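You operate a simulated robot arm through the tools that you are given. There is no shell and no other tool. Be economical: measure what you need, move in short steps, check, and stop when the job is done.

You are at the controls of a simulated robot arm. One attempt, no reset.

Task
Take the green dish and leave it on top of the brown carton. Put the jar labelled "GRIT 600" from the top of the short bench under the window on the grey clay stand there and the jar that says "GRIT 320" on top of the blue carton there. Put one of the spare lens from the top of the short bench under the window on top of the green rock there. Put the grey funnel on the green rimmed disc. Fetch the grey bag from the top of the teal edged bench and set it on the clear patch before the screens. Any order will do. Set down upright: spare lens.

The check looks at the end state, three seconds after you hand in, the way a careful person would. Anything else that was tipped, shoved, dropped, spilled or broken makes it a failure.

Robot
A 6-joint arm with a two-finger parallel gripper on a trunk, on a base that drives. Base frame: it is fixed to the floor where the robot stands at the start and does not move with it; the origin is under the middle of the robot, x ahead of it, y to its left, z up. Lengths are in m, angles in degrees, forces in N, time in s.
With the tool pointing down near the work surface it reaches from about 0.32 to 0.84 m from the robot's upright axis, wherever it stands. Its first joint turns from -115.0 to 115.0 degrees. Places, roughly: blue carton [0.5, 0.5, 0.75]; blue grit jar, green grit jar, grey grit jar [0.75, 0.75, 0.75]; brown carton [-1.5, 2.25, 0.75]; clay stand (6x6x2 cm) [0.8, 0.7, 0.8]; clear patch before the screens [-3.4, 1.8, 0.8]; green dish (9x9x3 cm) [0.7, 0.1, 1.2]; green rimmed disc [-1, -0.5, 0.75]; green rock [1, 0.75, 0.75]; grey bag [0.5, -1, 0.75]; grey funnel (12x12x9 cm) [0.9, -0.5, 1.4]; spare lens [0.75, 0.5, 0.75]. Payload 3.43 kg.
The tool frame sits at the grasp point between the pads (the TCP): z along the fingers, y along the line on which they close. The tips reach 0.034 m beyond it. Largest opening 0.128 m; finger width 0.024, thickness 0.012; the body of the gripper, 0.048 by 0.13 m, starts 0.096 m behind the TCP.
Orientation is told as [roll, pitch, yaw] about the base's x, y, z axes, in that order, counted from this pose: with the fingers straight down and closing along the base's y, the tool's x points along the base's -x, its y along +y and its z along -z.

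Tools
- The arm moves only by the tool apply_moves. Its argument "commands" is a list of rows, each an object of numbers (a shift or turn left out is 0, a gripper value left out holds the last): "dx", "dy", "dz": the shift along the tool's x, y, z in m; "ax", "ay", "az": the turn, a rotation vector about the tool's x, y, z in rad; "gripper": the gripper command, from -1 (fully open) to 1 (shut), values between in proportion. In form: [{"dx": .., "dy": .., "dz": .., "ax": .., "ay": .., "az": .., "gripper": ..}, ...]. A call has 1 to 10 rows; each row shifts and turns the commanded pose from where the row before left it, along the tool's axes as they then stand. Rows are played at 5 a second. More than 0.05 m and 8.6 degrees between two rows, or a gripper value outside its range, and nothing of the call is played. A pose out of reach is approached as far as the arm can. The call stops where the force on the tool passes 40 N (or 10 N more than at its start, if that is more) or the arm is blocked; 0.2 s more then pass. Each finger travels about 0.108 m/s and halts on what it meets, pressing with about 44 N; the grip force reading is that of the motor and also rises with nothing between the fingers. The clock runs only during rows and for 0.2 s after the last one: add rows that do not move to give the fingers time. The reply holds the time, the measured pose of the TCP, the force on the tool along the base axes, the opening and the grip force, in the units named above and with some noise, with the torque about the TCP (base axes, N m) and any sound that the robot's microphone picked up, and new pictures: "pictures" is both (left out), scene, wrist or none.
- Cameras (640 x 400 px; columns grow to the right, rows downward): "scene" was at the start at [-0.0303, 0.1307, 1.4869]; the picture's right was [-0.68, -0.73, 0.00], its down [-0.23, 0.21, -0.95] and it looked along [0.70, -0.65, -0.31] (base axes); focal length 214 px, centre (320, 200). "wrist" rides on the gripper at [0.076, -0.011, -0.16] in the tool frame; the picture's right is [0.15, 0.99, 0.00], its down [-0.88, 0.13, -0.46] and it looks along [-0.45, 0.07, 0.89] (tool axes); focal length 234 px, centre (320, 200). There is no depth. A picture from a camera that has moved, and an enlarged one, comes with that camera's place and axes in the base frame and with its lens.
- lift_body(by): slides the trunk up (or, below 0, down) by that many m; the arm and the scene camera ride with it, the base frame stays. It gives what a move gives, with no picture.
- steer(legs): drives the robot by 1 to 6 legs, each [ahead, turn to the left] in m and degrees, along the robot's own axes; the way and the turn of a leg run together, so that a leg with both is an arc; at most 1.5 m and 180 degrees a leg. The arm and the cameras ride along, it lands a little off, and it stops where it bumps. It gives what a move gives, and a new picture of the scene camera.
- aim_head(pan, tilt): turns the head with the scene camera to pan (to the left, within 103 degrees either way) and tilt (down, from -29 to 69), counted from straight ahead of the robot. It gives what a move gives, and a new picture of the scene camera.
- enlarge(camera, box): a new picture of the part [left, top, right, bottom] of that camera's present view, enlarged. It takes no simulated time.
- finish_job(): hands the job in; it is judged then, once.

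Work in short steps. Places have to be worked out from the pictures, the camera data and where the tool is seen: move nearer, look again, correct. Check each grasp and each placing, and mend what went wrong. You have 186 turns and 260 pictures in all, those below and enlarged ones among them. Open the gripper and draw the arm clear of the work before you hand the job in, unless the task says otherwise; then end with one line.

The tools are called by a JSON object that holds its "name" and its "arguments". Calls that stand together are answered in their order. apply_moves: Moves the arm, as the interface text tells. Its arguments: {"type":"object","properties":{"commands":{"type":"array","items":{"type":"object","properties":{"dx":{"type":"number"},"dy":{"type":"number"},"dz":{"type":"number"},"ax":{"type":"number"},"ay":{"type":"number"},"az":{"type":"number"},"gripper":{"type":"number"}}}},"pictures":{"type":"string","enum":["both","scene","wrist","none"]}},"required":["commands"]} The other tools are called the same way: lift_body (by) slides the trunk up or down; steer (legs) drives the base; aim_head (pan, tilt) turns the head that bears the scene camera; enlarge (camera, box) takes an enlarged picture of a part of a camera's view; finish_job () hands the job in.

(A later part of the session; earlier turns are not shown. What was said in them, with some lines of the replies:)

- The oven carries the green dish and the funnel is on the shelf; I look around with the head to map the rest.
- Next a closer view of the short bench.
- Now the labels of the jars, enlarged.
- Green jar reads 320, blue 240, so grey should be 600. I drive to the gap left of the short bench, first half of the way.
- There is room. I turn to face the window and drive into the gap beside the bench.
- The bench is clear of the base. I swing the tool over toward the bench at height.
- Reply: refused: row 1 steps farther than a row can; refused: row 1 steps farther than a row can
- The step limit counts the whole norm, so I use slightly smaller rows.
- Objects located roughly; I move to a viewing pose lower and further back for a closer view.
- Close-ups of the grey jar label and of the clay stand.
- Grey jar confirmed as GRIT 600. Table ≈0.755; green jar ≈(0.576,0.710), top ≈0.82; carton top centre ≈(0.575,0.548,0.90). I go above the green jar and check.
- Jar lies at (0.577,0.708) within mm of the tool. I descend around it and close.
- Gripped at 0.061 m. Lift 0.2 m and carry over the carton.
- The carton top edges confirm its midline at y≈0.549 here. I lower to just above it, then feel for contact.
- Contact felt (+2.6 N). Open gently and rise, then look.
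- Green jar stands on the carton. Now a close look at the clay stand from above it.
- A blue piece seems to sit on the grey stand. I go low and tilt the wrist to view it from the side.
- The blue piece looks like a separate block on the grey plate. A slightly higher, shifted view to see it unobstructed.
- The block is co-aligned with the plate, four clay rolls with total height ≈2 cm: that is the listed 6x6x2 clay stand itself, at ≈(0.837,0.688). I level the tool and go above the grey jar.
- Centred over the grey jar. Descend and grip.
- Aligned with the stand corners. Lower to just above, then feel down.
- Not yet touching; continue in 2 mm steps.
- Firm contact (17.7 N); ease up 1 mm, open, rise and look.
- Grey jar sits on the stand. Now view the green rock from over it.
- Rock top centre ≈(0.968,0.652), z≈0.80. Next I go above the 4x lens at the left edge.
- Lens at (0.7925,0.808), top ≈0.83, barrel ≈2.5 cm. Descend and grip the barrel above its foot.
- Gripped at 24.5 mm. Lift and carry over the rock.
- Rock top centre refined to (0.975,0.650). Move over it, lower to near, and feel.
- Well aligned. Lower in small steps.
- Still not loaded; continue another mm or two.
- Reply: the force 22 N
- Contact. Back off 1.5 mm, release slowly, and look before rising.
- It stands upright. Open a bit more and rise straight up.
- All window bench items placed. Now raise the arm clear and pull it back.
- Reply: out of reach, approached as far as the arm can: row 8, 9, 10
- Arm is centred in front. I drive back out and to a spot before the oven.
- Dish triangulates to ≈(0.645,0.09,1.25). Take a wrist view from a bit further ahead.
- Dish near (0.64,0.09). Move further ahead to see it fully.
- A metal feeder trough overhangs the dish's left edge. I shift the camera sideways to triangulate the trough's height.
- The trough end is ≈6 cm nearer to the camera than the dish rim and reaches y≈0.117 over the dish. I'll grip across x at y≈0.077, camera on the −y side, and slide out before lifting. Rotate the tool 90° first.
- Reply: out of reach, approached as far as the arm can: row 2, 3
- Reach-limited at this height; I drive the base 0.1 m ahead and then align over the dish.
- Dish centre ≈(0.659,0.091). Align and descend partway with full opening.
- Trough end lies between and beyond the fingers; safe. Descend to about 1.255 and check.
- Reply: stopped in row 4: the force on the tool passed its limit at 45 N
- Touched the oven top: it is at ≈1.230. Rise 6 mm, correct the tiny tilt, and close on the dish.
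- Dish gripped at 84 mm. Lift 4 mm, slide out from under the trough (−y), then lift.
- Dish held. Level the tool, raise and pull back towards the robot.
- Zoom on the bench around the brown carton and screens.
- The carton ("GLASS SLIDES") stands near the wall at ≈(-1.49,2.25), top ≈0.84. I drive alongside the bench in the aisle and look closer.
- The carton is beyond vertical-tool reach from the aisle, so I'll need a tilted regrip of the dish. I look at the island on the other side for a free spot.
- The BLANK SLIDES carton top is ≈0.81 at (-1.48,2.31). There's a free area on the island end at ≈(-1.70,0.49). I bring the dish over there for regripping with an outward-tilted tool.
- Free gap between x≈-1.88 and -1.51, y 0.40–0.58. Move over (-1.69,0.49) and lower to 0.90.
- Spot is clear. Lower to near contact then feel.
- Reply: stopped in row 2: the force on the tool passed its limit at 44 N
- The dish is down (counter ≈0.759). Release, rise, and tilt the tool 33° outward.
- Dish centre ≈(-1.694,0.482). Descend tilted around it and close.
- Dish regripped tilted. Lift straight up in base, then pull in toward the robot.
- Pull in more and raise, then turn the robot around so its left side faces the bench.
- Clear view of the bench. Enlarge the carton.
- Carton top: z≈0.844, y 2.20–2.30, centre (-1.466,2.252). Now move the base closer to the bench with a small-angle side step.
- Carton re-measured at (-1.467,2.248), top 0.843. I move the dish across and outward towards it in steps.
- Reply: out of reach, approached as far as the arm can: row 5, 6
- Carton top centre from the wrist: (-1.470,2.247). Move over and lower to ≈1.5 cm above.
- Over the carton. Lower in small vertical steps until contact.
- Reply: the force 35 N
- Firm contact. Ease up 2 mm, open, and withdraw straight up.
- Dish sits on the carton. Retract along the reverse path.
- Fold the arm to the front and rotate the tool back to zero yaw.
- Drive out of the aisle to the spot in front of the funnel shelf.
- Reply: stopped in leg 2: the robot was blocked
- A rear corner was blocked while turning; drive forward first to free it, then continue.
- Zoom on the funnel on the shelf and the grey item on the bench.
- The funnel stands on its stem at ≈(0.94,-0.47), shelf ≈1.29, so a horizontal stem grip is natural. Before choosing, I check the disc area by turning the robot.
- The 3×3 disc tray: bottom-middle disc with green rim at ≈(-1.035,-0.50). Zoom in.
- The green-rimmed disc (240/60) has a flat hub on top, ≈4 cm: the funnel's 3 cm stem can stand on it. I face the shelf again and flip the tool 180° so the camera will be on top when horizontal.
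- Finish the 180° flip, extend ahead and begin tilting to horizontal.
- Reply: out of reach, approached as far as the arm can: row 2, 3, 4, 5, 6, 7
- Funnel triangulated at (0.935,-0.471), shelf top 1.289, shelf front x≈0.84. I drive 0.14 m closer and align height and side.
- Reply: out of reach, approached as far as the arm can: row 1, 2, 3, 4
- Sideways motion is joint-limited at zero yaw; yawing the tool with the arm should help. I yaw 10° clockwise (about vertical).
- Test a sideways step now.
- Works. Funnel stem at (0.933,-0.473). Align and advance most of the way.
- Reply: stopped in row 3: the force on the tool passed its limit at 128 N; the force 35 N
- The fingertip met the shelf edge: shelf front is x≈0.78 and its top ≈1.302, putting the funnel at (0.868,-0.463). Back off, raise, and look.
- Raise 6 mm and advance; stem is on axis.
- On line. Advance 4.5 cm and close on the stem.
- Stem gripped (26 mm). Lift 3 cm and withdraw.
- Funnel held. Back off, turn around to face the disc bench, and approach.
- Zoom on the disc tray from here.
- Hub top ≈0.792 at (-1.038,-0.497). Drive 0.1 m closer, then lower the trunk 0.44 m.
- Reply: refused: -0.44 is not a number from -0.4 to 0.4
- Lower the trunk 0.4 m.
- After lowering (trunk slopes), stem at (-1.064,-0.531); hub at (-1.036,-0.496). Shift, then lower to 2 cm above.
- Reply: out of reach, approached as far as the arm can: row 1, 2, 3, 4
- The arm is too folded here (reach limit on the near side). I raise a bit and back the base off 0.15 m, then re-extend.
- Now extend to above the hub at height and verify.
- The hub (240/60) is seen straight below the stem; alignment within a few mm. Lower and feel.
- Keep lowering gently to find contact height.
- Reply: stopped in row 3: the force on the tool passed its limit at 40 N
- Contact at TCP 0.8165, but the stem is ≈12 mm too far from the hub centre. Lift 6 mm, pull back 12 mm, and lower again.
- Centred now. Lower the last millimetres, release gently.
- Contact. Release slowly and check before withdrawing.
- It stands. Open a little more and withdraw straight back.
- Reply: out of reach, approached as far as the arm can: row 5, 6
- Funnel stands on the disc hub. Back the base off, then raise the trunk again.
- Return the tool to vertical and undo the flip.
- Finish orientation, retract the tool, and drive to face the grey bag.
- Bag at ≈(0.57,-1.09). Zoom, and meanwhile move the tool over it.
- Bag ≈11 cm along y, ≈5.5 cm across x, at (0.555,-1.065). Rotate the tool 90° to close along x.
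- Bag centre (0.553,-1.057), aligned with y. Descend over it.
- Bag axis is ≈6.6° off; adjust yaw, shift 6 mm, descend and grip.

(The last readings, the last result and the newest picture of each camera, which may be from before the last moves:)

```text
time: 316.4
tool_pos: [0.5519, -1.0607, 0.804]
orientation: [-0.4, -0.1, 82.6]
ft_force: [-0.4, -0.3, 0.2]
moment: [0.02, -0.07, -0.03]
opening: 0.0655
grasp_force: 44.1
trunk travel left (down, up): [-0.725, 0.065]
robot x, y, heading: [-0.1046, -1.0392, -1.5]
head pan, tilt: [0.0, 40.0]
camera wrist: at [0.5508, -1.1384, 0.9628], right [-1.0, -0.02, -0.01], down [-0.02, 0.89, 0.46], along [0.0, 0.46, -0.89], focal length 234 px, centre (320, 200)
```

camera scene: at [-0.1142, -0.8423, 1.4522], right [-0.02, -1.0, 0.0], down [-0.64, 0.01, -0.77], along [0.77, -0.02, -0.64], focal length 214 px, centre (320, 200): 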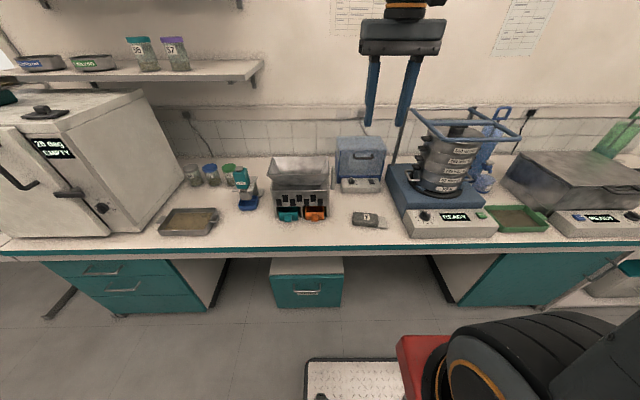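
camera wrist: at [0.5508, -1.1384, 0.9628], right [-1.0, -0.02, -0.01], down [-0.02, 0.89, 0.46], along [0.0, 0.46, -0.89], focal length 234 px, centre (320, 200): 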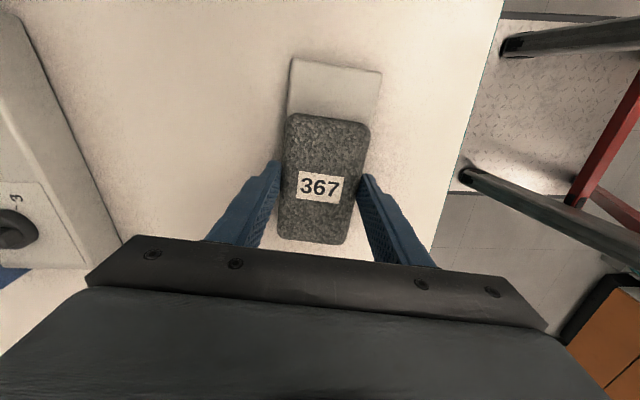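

Gripped at 65 mm. Lift and retract.

{"name": "apply_moves", "arguments": {"commands": [{"dz": -0.03}, {"dz": -0.05}, {"dz": -0.05}, {"dz": -0.05}, {"dz": -0.05}, {"dz": -0.05}, {"dz": -0.05}, {"dz": -0.05}, {"dz": -0.03, "dy": 0.03}, {"dz": -0.03, "dy": 0.03}], "pictures": "wrist"}}

{"name": "apply_moves", "arguments": {"commands": [{"dy": 0.04}, {"dy": 0.04}, {"dy": 0.03}, {}], "pictures": "none"}}

```text
time: 318.6
tool_pos: [0.4935, -1.0571, 1.2426]
orientation: [-0.1, -0.1, 82.7]
ft_force: [0.8, -0.3, -1.7]
moment: [-0.02, 0.05, 0.0]
opening: 0.0658
grasp_force: 43.8
trunk travel left (down, up): [-0.725, 0.065]
robot x, y, heading: [-0.106, -1.0404, -1.1]
head pan, tilt: [0.0, 40.0]
camera wrist: at [0.4932, -1.1344, 1.402], right [-1.0, -0.02, 0.0], down [-0.02, 0.89, 0.46], along [0.0, 0.46, -0.89], focal length 234 px, centre (320, 200)
```

wrist: 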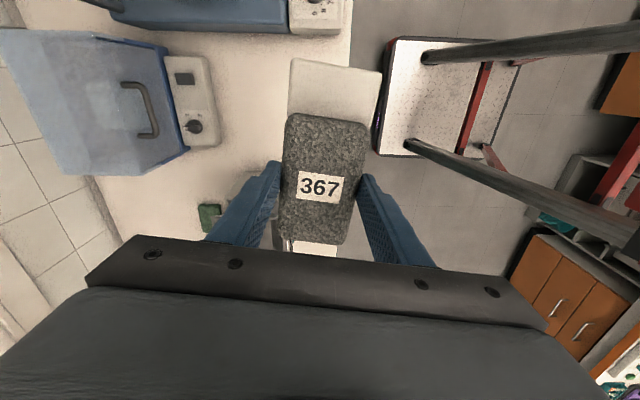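

```text
time: 319.6
tool_pos: [0.3806, -1.0427, 1.241]
orientation: [-0.4, -0.1, 82.7]
ft_force: [-0.6, 0.3, -2.2]
moment: [0.01, -0.02, -0.01]
opening: 0.0654
grasp_force: 44.1
trunk travel left (down, up): [-0.725, 0.065]
robot x, y, heading: [-0.1064, -1.0383, -1.0]
head pan, tilt: [0.0, 40.0]
```

Bag held. Drive out of the aisle and along toward the screens.

{"name": "steer", "arguments": {"legs": [[0, 91], [1.5, 0], [0.54, 0], [0, 90]]}}

{"name": "aim_head", "arguments": {"pan": -15, "tilt": 20}}

```text
time: 337.6
tool_pos: [-0.6534, 0.9966, 1.2417]
orientation: [-0.4, -0.1, -95.7]
ft_force: [-0.4, 0.3, -2.7]
moment: [-0.02, 0.01, -0.02]
opening: 0.0652
grasp_force: 44.1
trunk travel left (down, up): [-0.725, 0.065]
robot x, y, heading: [-0.1705, 1.0056, -179.4]
head pan, tilt: [0.0, 40.0]
camera scene: at [-0.159, 0.8082, 1.4521], right [-0.01, 1.0, 0.0], down [0.64, 0.0, -0.77], along [-0.77, -0.01, -0.64], focal length 214 px, centre (320, 200)
```

scene: 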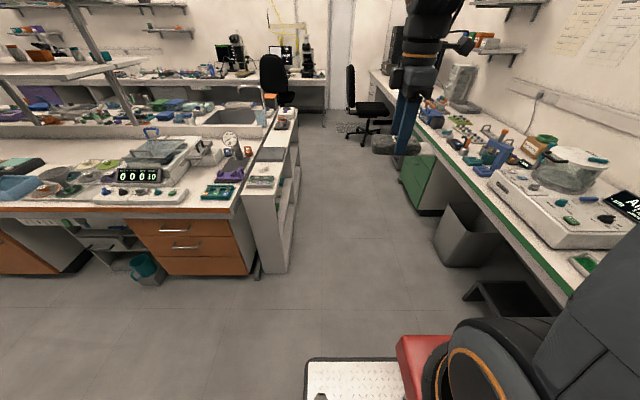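

```text
time: 338.4
tool_pos: [-0.6537, 0.9963, 1.2422]
orientation: [-0.4, -0.1, -95.7]
ft_force: [0.6, -0.1, -1.6]
moment: [0.0, 0.03, -0.04]
opening: 0.0655
grasp_force: 44.3
trunk travel left (down, up): [-0.725, 0.065]
robot x, y, heading: [-0.1704, 1.0063, -179.6]
head pan, tilt: [-15.0, 20.0]
camera scene: at [-0.1641, 0.8322, 1.4835], right [0.25, 0.97, 0.0], down [0.33, -0.09, -0.94], along [-0.91, 0.24, -0.34], focal length 214 px, centre (320, 200)
```

scene: 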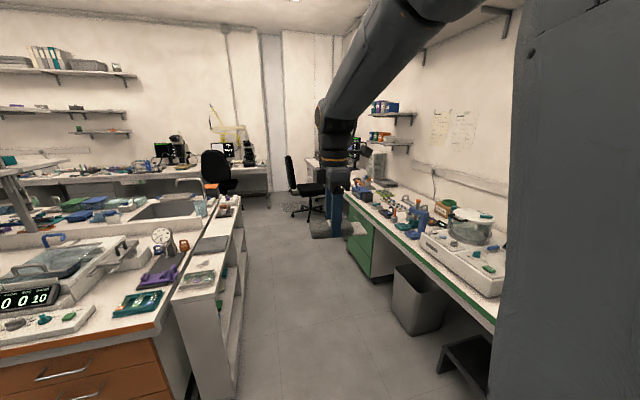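

The way is clear; drive 2.2 m along the aisle and look at the screens' desk.

{"name": "steer", "arguments": {"legs": [[1.5, -0.4], [0.7, 0]]}}

{"name": "aim_head", "arguments": {"pan": -35, "tilt": 30}}

```text
time: 349.2
tool_pos: [-2.8384, 0.9637, 1.2408]
orientation: [-0.3, -0.2, -96.0]
ft_force: [0.7, 0.0, -2.9]
moment: [0.0, -0.02, -0.02]
opening: 0.0652
grasp_force: 44.0
trunk travel left (down, up): [-0.725, 0.065]
robot x, y, heading: [-2.3553, 0.9683, -179.8]
head pan, tilt: [-15.0, 20.0]
camera scene: at [-2.3487, 0.7988, 1.4836], right [0.25, 0.97, 0.0], down [0.33, -0.09, -0.94], along [-0.91, 0.24, -0.34], focal length 214 px, centre (320, 200)
```

scene: 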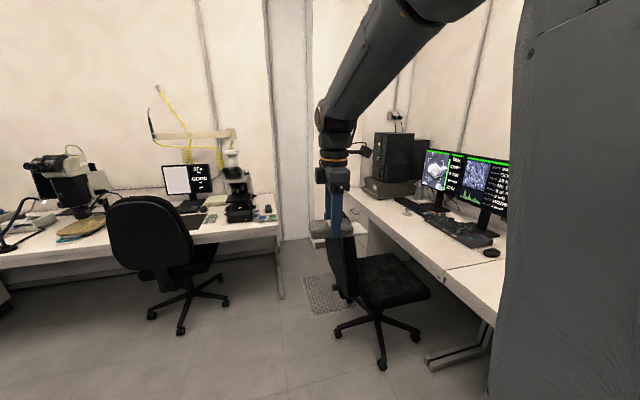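

```text
time: 350.0
tool_pos: [-2.8382, 0.9632, 1.2413]
orientation: [-0.3, -0.1, -95.9]
ft_force: [0.1, -0.1, -2.6]
moment: [0.0, 0.0, -0.01]
opening: 0.0656
grasp_force: 43.8
trunk travel left (down, up): [-0.725, 0.065]
robot x, y, heading: [-2.3491, 0.968, -179.7]
head pan, tilt: [-35.0, 30.0]
camera scene: at [-2.3331, 0.8265, 1.4675], right [0.57, 0.82, 0.0], down [0.41, -0.28, -0.87], along [-0.71, 0.49, -0.5], focal length 214 px, centre (320, 200)
```

scene: 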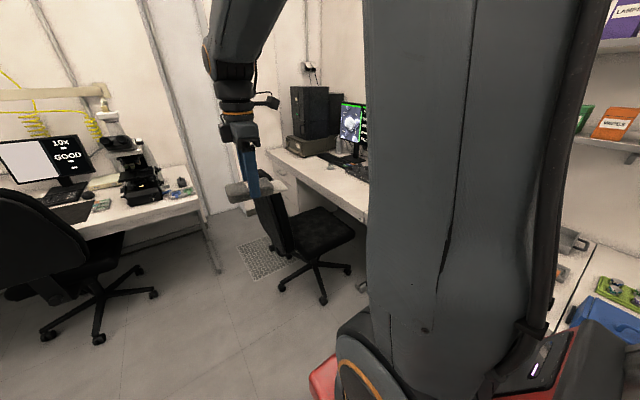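

The chair stands around (-3.4,1.5). I go to (-2.85,1.2) facing the desk and look left at the patch before the screens.

{"name": "steer", "arguments": {"legs": [[0.48, 0], [0, -90], [0.22, 0]]}}

{"name": "aim_head", "arguments": {"pan": 40, "tilt": 40}}

```text
time: 358.0
tool_pos: [-2.8089, 1.6825, 1.2424]
orientation: [-0.3, -0.1, 172.1]
ft_force: [0.1, 0.6, -2.2]
moment: [0.0, 0.02, -0.01]
opening: 0.0657
grasp_force: 43.5
trunk travel left (down, up): [-0.725, 0.065]
robot x, y, heading: [-2.8262, 1.1982, 88.1]
head pan, tilt: [-35.0, 30.0]
camera scene: at [-2.9676, 1.1794, 1.4675], right [0.8, -0.6, 0.0], down [-0.3, -0.4, -0.87], along [0.52, 0.69, -0.5], focal length 214 px, centre (320, 200)
```

scene: 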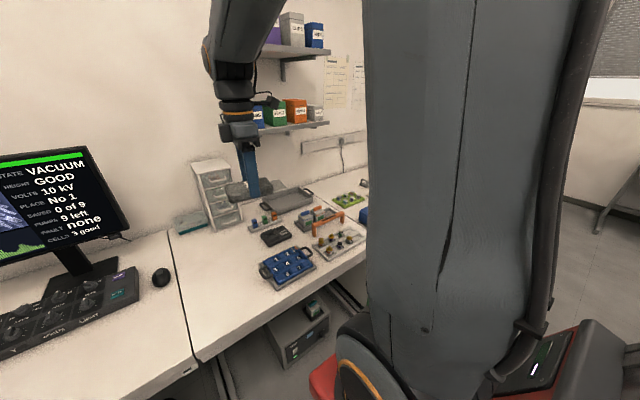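

```text
time: 359.5
tool_pos: [-2.8086, 1.6826, 1.2405]
orientation: [-0.2, 0.0, 172.0]
ft_force: [-0.5, -0.6, -0.7]
moment: [-0.01, 0.0, 0.0]
opening: 0.0656
grasp_force: 44.2
trunk travel left (down, up): [-0.725, 0.065]
robot x, y, heading: [-2.8216, 1.1975, 88.1]
head pan, tilt: [40.0, 40.0]
camera scene: at [-3.0743, 1.1742, 1.4521], right [0.79, 0.62, 0.0], down [0.4, -0.51, -0.77], along [-0.47, 0.6, -0.64], focal length 214 px, centre (320, 200)
```

scene: 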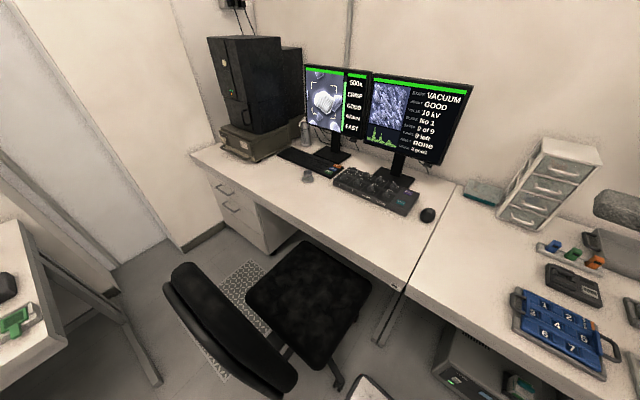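

Good view of the desk. Zoom on the patch before the screens.

{"name": "enlarge", "arguments": {"camera": "scene", "box": [240, 130, 440, 290]}}

```text
2.50 times, centred on (340, 210) of scene
camera zoom: at [-3.0743, 1.1742, 1.4521], right [0.79, 0.62, 0.0], down [0.4, -0.51, -0.77], along [-0.47, 0.6, -0.64], focal length 536 px, centre (270, 175)
```

zoom: 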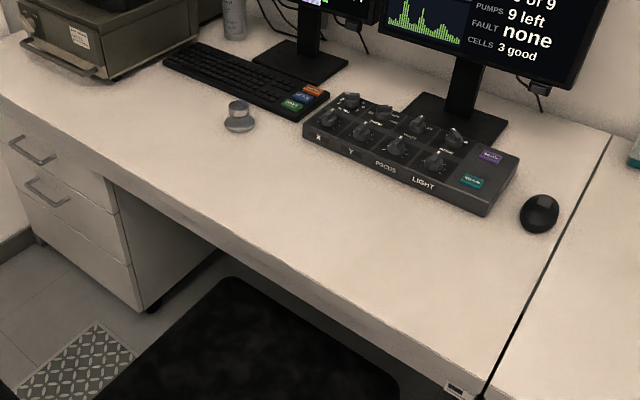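

Patch free: centre ≈(-3.38,1.79). Move the bag over it.

{"name": "apply_moves", "arguments": {"commands": [{"dx": -0.047, "dy": -0.002, "dz": 0.015}, {"dx": -0.047, "dy": -0.002, "dz": 0.015}, {"dx": -0.047, "dy": -0.002, "dz": 0.015}, {"dx": -0.047, "dy": -0.002, "dz": 0.015}, {"dx": -0.047, "dy": -0.002, "dz": 0.015}, {"dx": -0.047, "dy": -0.002, "dz": 0.015}, {"dx": -0.047, "dy": -0.002, "dz": 0.015}, {"dx": -0.047, "dy": -0.002, "dz": 0.015}, {"dx": -0.047, "dy": -0.002, "dz": 0.015}, {"dx": -0.047, "dy": -0.002, "dz": 0.015}], "pictures": "none"}}

{"name": "apply_moves", "arguments": {"commands": [{"dx": -0.047, "dy": -0.002, "dz": 0.015}, {"dx": -0.045, "dy": -0.002, "dz": 0.015}, {"dz": 0.04}, {"dz": 0.04}, {}], "pictures": "both"}}

```text
time: 361.7
tool_pos: [-3.2719, 1.7668, 1.0933]
orientation: [-0.2, -0.1, 171.9]
ft_force: [1.4, -0.1, -2.1]
moment: [0.0, 0.04, 0.0]
opening: 0.0656
grasp_force: 44.1
trunk travel left (down, up): [-0.725, 0.065]
robot x, y, heading: [-2.8225, 1.1973, 88.2]
head pan, tilt: [40.0, 40.0]
```

```text
time: 362.9
tool_pos: [-3.3629, 1.7845, 0.9836]
orientation: [-0.3, -0.1, 172.0]
ft_force: [-1.5, 0.6, -2.1]
moment: [-0.01, -0.02, 0.01]
opening: 0.0653
grasp_force: 44.3
trunk travel left (down, up): [-0.725, 0.065]
robot x, y, heading: [-2.8182, 1.1944, 88.2]
head pan, tilt: [40.0, 40.0]
camera scene: at [-3.0747, 1.1743, 1.4521], right [0.79, 0.62, 0.0], down [0.4, -0.51, -0.77], along [-0.47, 0.6, -0.64], focal length 214 px, centre (320, 200)
camera wrist: at [-3.2872, 1.7834, 1.1422], right [0.01, -1.0, -0.01], down [-0.89, -0.01, 0.46], along [-0.46, 0.0, -0.89], focal length 234 px, centre (320, 200)
```

scene: 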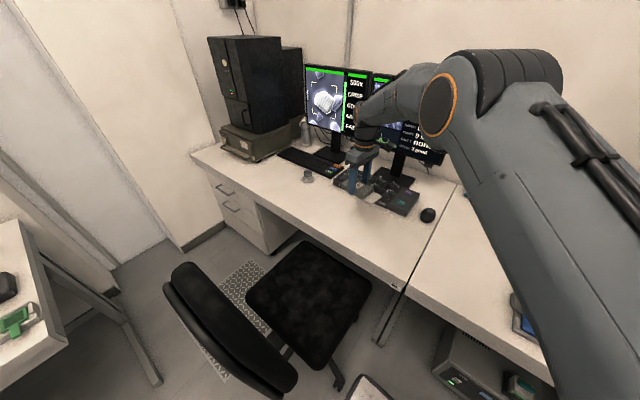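
wrist: 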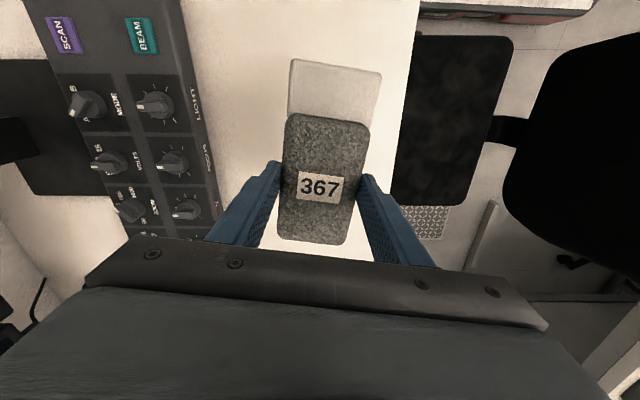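

Patch is clear beneath. Lower to near contact and feel.

{"name": "apply_moves", "arguments": {"commands": [{"dz": 0.05}, {"dz": 0.05}, {"dz": 0.045}, {"dz": 0.02}, {"dz": 0.006}, {}], "pictures": "none"}}

{"name": "apply_moves", "arguments": {"commands": [{"dz": 0.002}, {"dz": 0.002}, {"dz": 0.002}, {}], "pictures": "none"}}

```text
time: 364.3
tool_pos: [-3.3631, 1.7886, 0.8102]
orientation: [-0.3, -0.1, 172.0]
ft_force: [0.0, 0.7, -2.2]
moment: [0.0, -0.04, -0.01]
opening: 0.0655
grasp_force: 43.9
trunk travel left (down, up): [-0.725, 0.065]
robot x, y, heading: [-2.8201, 1.1968, 88.0]
head pan, tilt: [40.0, 40.0]
```

```text
time: 365.3
tool_pos: [-3.3619, 1.7878, 0.8055]
orientation: [-0.4, -0.2, 172.0]
ft_force: [-0.7, -0.2, -2.1]
moment: [0.0, 0.02, 0.0]
opening: 0.0651
grasp_force: 43.7
trunk travel left (down, up): [-0.725, 0.065]
robot x, y, heading: [-2.8188, 1.1953, 88.0]
head pan, tilt: [40.0, 40.0]
```

{"name": "apply_moves", "arguments": {"commands": [{"dz": 0.002}, {"dz": 0.001}, {}], "pictures": "none"}}

{"name": "apply_moves", "arguments": {"commands": [{"dz": 0.0015}, {"dz": 0.001}, {}], "pictures": "none"}}

```text
time: 366.1
tool_pos: [-3.3636, 1.7871, 0.8033]
orientation: [-0.3, -0.1, 172.0]
ft_force: [-1.2, -0.7, 6.5]
moment: [-0.29, -0.27, -0.1]
opening: 0.0653
grasp_force: 44.0
trunk travel left (down, up): [-0.725, 0.065]
robot x, y, heading: [-2.8214, 1.1953, 87.9]
head pan, tilt: [40.0, 40.0]
```

```text
time: 366.9
tool_pos: [-3.3627, 1.7872, 0.8026]
orientation: [-0.6, -0.3, 172.0]
ft_force: [-3.0, 2.4, 32.9]
moment: [-0.49, -0.54, 0.05]
opening: 0.0656
grasp_force: 43.8
trunk travel left (down, up): [-0.725, 0.065]
robot x, y, heading: [-2.8201, 1.1935, 88.1]
head pan, tilt: [40.0, 40.0]
```

The bag is down on the desk. Ease up, open, rise and look.

{"name": "apply_moves", "arguments": {"commands": [{"dz": -0.0015}, {"gripper": 0.0}, {"gripper": -0.3}, {"gripper": -0.6}, {}, {"dz": -0.04}, {"dz": -0.045}, {"dz": -0.045}, {"dz": -0.045}, {}], "pictures": "wrist"}}

```text
time: 369.1
tool_pos: [-3.3626, 1.7847, 0.9798]
orientation: [-0.3, -0.2, 172.0]
ft_force: [-0.1, -0.2, -0.3]
moment: [0.01, -0.01, 0.01]
opening: 0.1026
grasp_force: 0.2
trunk travel left (down, up): [-0.725, 0.065]
robot x, y, heading: [-2.8202, 1.1957, 88.2]
head pan, tilt: [40.0, 40.0]
camera wrist: at [-3.2868, 1.7838, 1.1382], right [0.01, -1.0, -0.01], down [-0.89, -0.01, 0.46], along [-0.46, 0.0, -0.89], focal length 234 px, centre (320, 200)
```

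wrist: 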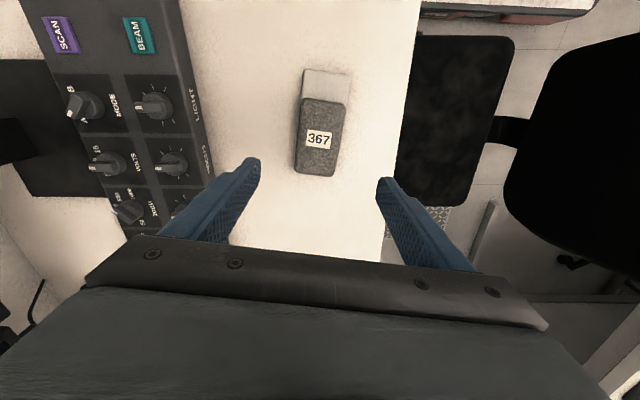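

Bag lies on the patch. Retract the arm up and back over the robot's front.

{"name": "apply_moves", "arguments": {"commands": [{"dz": -0.045}, {"dz": -0.045}, {"dz": -0.045}, {"dx": 0.045, "dz": -0.015}, {"dx": 0.045, "dz": -0.015}, {"dx": 0.045, "dz": -0.015}, {"dx": 0.045, "dz": -0.015}, {"dx": 0.045, "dz": -0.015}, {"dx": 0.045, "dz": -0.015}, {"dx": 0.045, "dz": -0.015}], "pictures": "none"}}

{"name": "apply_moves", "arguments": {"commands": [{"dx": 0.045}, {"dx": 0.045}, {"dx": 0.045}, {"dy": 0.045}, {"dy": 0.045}, {"dy": 0.03}, {}], "pictures": "scene"}}

{"name": "steer", "arguments": {"legs": [[-0.2, 0], [0, -70]]}}

```text
time: 371.3
tool_pos: [-3.0524, 1.7426, 1.2144]
orientation: [-0.4, -0.1, 171.9]
ft_force: [1.0, 0.8, -0.8]
moment: [-0.04, -0.03, -0.01]
opening: 0.1024
grasp_force: 0.2
trunk travel left (down, up): [-0.725, 0.065]
robot x, y, heading: [-2.8214, 1.1971, 88.0]
head pan, tilt: [40.0, 40.0]
```

```text
time: 372.9
tool_pos: [-2.9339, 1.6031, 1.2149]
orientation: [-0.3, 0.0, 172.0]
ft_force: [-0.2, -0.6, 0.2]
moment: [-0.01, -0.02, 0.0]
opening: 0.1026
grasp_force: 0.0
trunk travel left (down, up): [-0.725, 0.065]
robot x, y, heading: [-2.8197, 1.1966, 88.0]
head pan, tilt: [40.0, 40.0]
camera scene: at [-3.0743, 1.174, 1.4521], right [0.79, 0.62, 0.0], down [0.4, -0.51, -0.77], along [-0.47, 0.6, -0.64], focal length 214 px, centre (320, 200)
```

scene: 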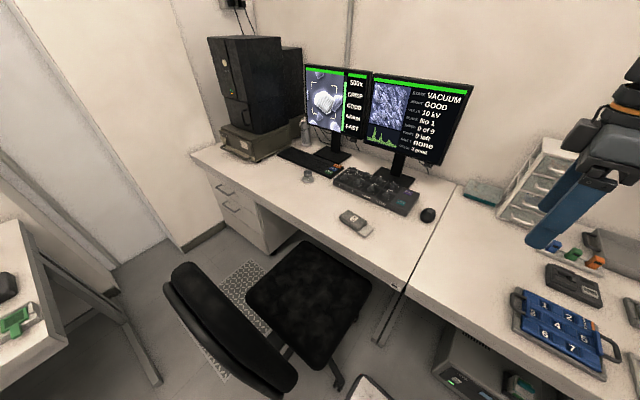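

```text
time: 377.5
tool_pos: [-2.486, 1.2412, 1.2153]
orientation: [-0.3, -0.1, 102.2]
ft_force: [-0.5, -0.5, -0.1]
moment: [0.01, 0.05, 0.01]
opening: 0.1026
grasp_force: 0.1
trunk travel left (down, up): [-0.725, 0.065]
robot x, y, heading: [-2.8298, 0.9955, 18.4]
head pan, tilt: [40.0, 40.0]
camera scene: at [-2.9388, 1.2232, 1.4521], right [0.85, -0.53, 0.0], down [-0.34, -0.55, -0.77], along [0.4, 0.65, -0.64], focal length 214 px, centre (320, 200)
```

scene: 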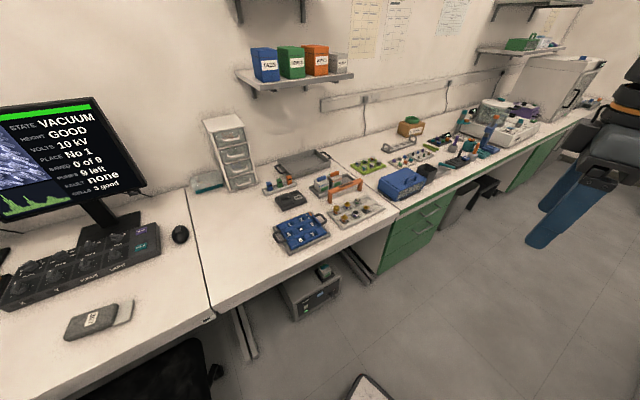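

Bag and dish are fine. Check the funnel and the window bench from here.

{"name": "aim_head", "arguments": {"pan": -12, "tilt": 15}}

{"name": "enlarge", "arguments": {"camera": "scene", "box": [200, 130, 360, 230]}}

{"name": "aim_head", "arguments": {"pan": -50, "tilt": 15}}

```text
time: 378.7
tool_pos: [-2.4866, 1.2419, 1.2142]
orientation: [-0.3, -0.1, 102.3]
ft_force: [0.1, 0.4, -0.4]
moment: [-0.01, -0.01, 0.01]
opening: 0.1024
grasp_force: 0.1
trunk travel left (down, up): [-0.725, 0.065]
robot x, y, heading: [-2.8303, 0.9971, 18.3]
head pan, tilt: [-12.0, 15.0]
camera scene: at [-2.8907, 1.1612, 1.4917], right [0.11, -0.99, 0.0], down [-0.26, -0.03, -0.97], along [0.96, 0.11, -0.26], focal length 214 px, centre (320, 200)
```

scene: 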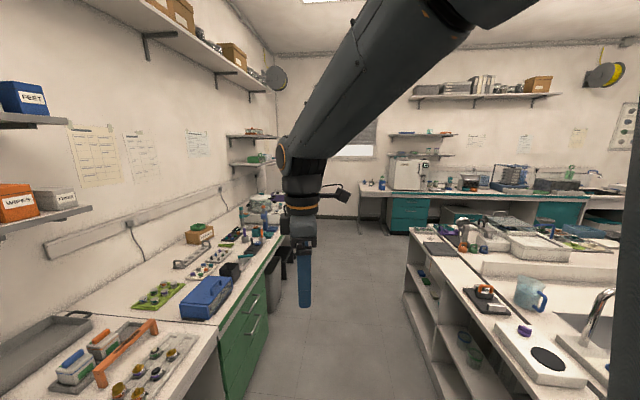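

```text
4.00 times, centred on (280, 180) of scene
camera zoom: at [-2.8907, 1.1612, 1.4917], right [0.11, -0.99, 0.0], down [-0.26, -0.03, -0.97], along [0.96, 0.11, -0.26], focal length 858 px, centre (480, 280)
```

zoom: 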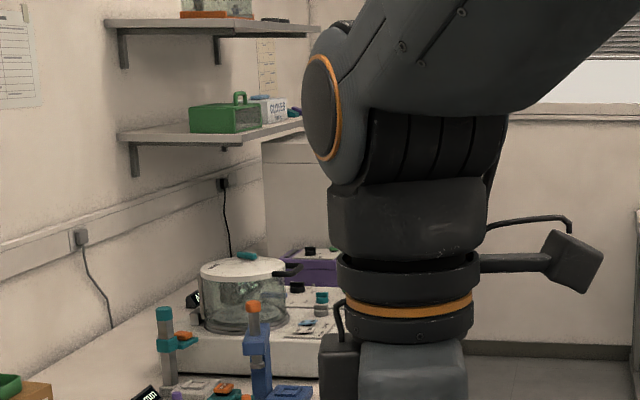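

```text
time: 379.7
tool_pos: [-2.4878, 1.242, 1.215]
orientation: [-0.3, -0.1, 102.2]
ft_force: [-0.2, 0.6, 0.3]
moment: [0.02, -0.01, -0.01]
opening: 0.1026
grasp_force: 0.1
trunk travel left (down, up): [-0.725, 0.065]
robot x, y, heading: [-2.8285, 0.9995, 18.3]
head pan, tilt: [-50.0, 15.0]
camera scene: at [-2.904, 1.1019, 1.4917], right [-0.53, -0.85, 0.0], down [-0.22, 0.14, -0.97], along [0.82, -0.51, -0.26], focal length 214 px, centre (320, 200)
```

scene: 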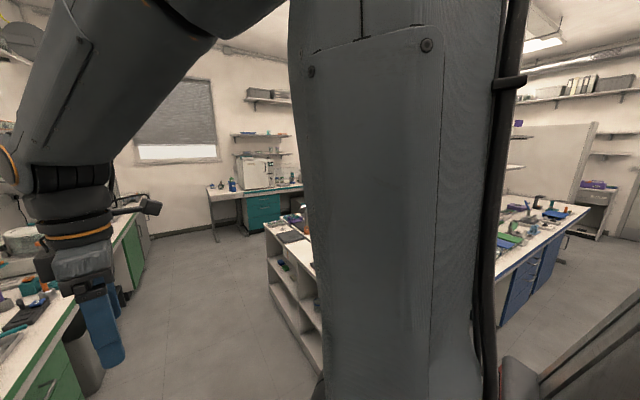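

{"name": "enlarge", "arguments": {"camera": "scene", "box": [200, 165, 290, 220]}}

{"name": "steer", "arguments": {"legs": [[0, -18], [1.2, 0]]}}

{"name": "aim_head", "arguments": {"pan": -95, "tilt": 25}}

```text
7.11 times, centred on (245, 192) of scene
camera zoom: at [-2.904, 1.1019, 1.4917], right [-0.53, -0.85, 0.0], down [-0.22, 0.14, -0.97], along [0.82, -0.51, -0.26], focal length 1525 px, centre (853, 253)
```

zoom: 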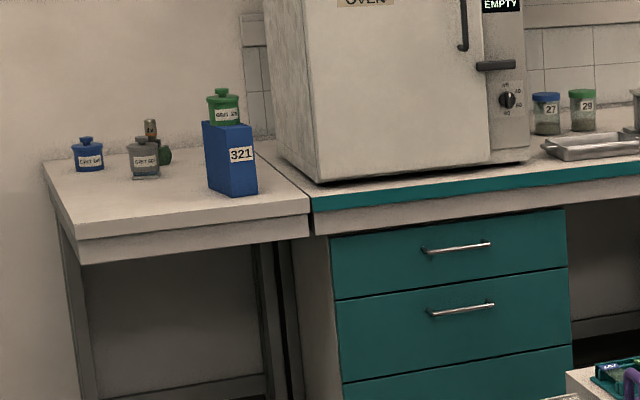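

```text
time: 386.9
tool_pos: [-1.2117, 1.1167, 1.2142]
orientation: [-0.3, -0.2, 83.7]
ft_force: [0.2, 0.2, 0.6]
moment: [0.0, 0.03, 0.0]
opening: 0.1024
grasp_force: 0.0
trunk travel left (down, up): [-0.725, 0.065]
robot x, y, heading: [-1.613, 0.9947, -0.4]
head pan, tilt: [-50.0, 15.0]
camera scene: at [-1.6524, 1.1166, 1.4917], right [-0.77, -0.64, 0.0], down [-0.17, 0.2, -0.97], along [0.62, -0.74, -0.26], focal length 214 px, centre (320, 200)
```

scene: 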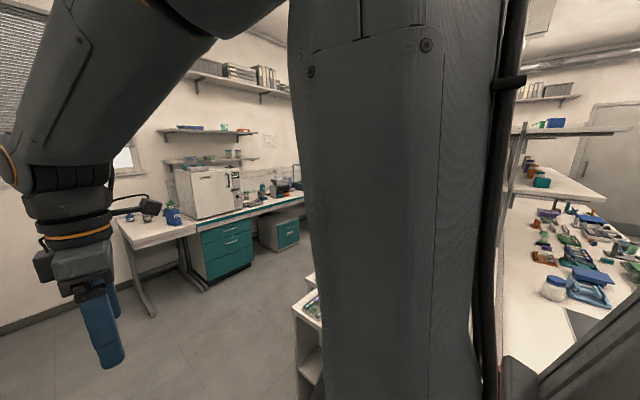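

```text
time: 388.0
tool_pos: [-1.2127, 1.1166, 1.2154]
orientation: [-0.4, -0.1, 83.6]
ft_force: [-0.1, 0.6, 0.7]
moment: [-0.02, -0.03, 0.01]
opening: 0.1025
grasp_force: 0.1
trunk travel left (down, up): [-0.725, 0.065]
robot x, y, heading: [-1.6165, 0.9903, -0.5]
head pan, tilt: [-95.0, 25.0]
camera scene: at [-1.7205, 1.0967, 1.4755], right [-1.0, 0.09, 0.0], down [0.04, 0.42, -0.91], along [-0.08, -0.9, -0.42], focal length 214 px, centre (320, 200)
```

scene: 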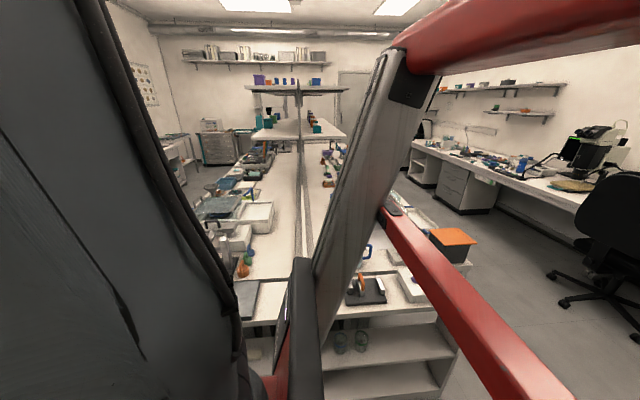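

The window bench, the dish and the bag all check out. The funnel isn't visible from here, but it was standing on the disc when I left it. The gripper is open and the arm is clear, so I hand in.

{"name": "finish_job", "arguments": {}}

```text
The job is handed in.
```

I placed all six items and handed in the job. I looked at the jars, lens, dish and bag again just before handing in; I last saw the funnel upright on its disc right after placing it. While turning near the green bench, a rear corner of the base was blocked once, and I saw nothing out of place there afterwards.
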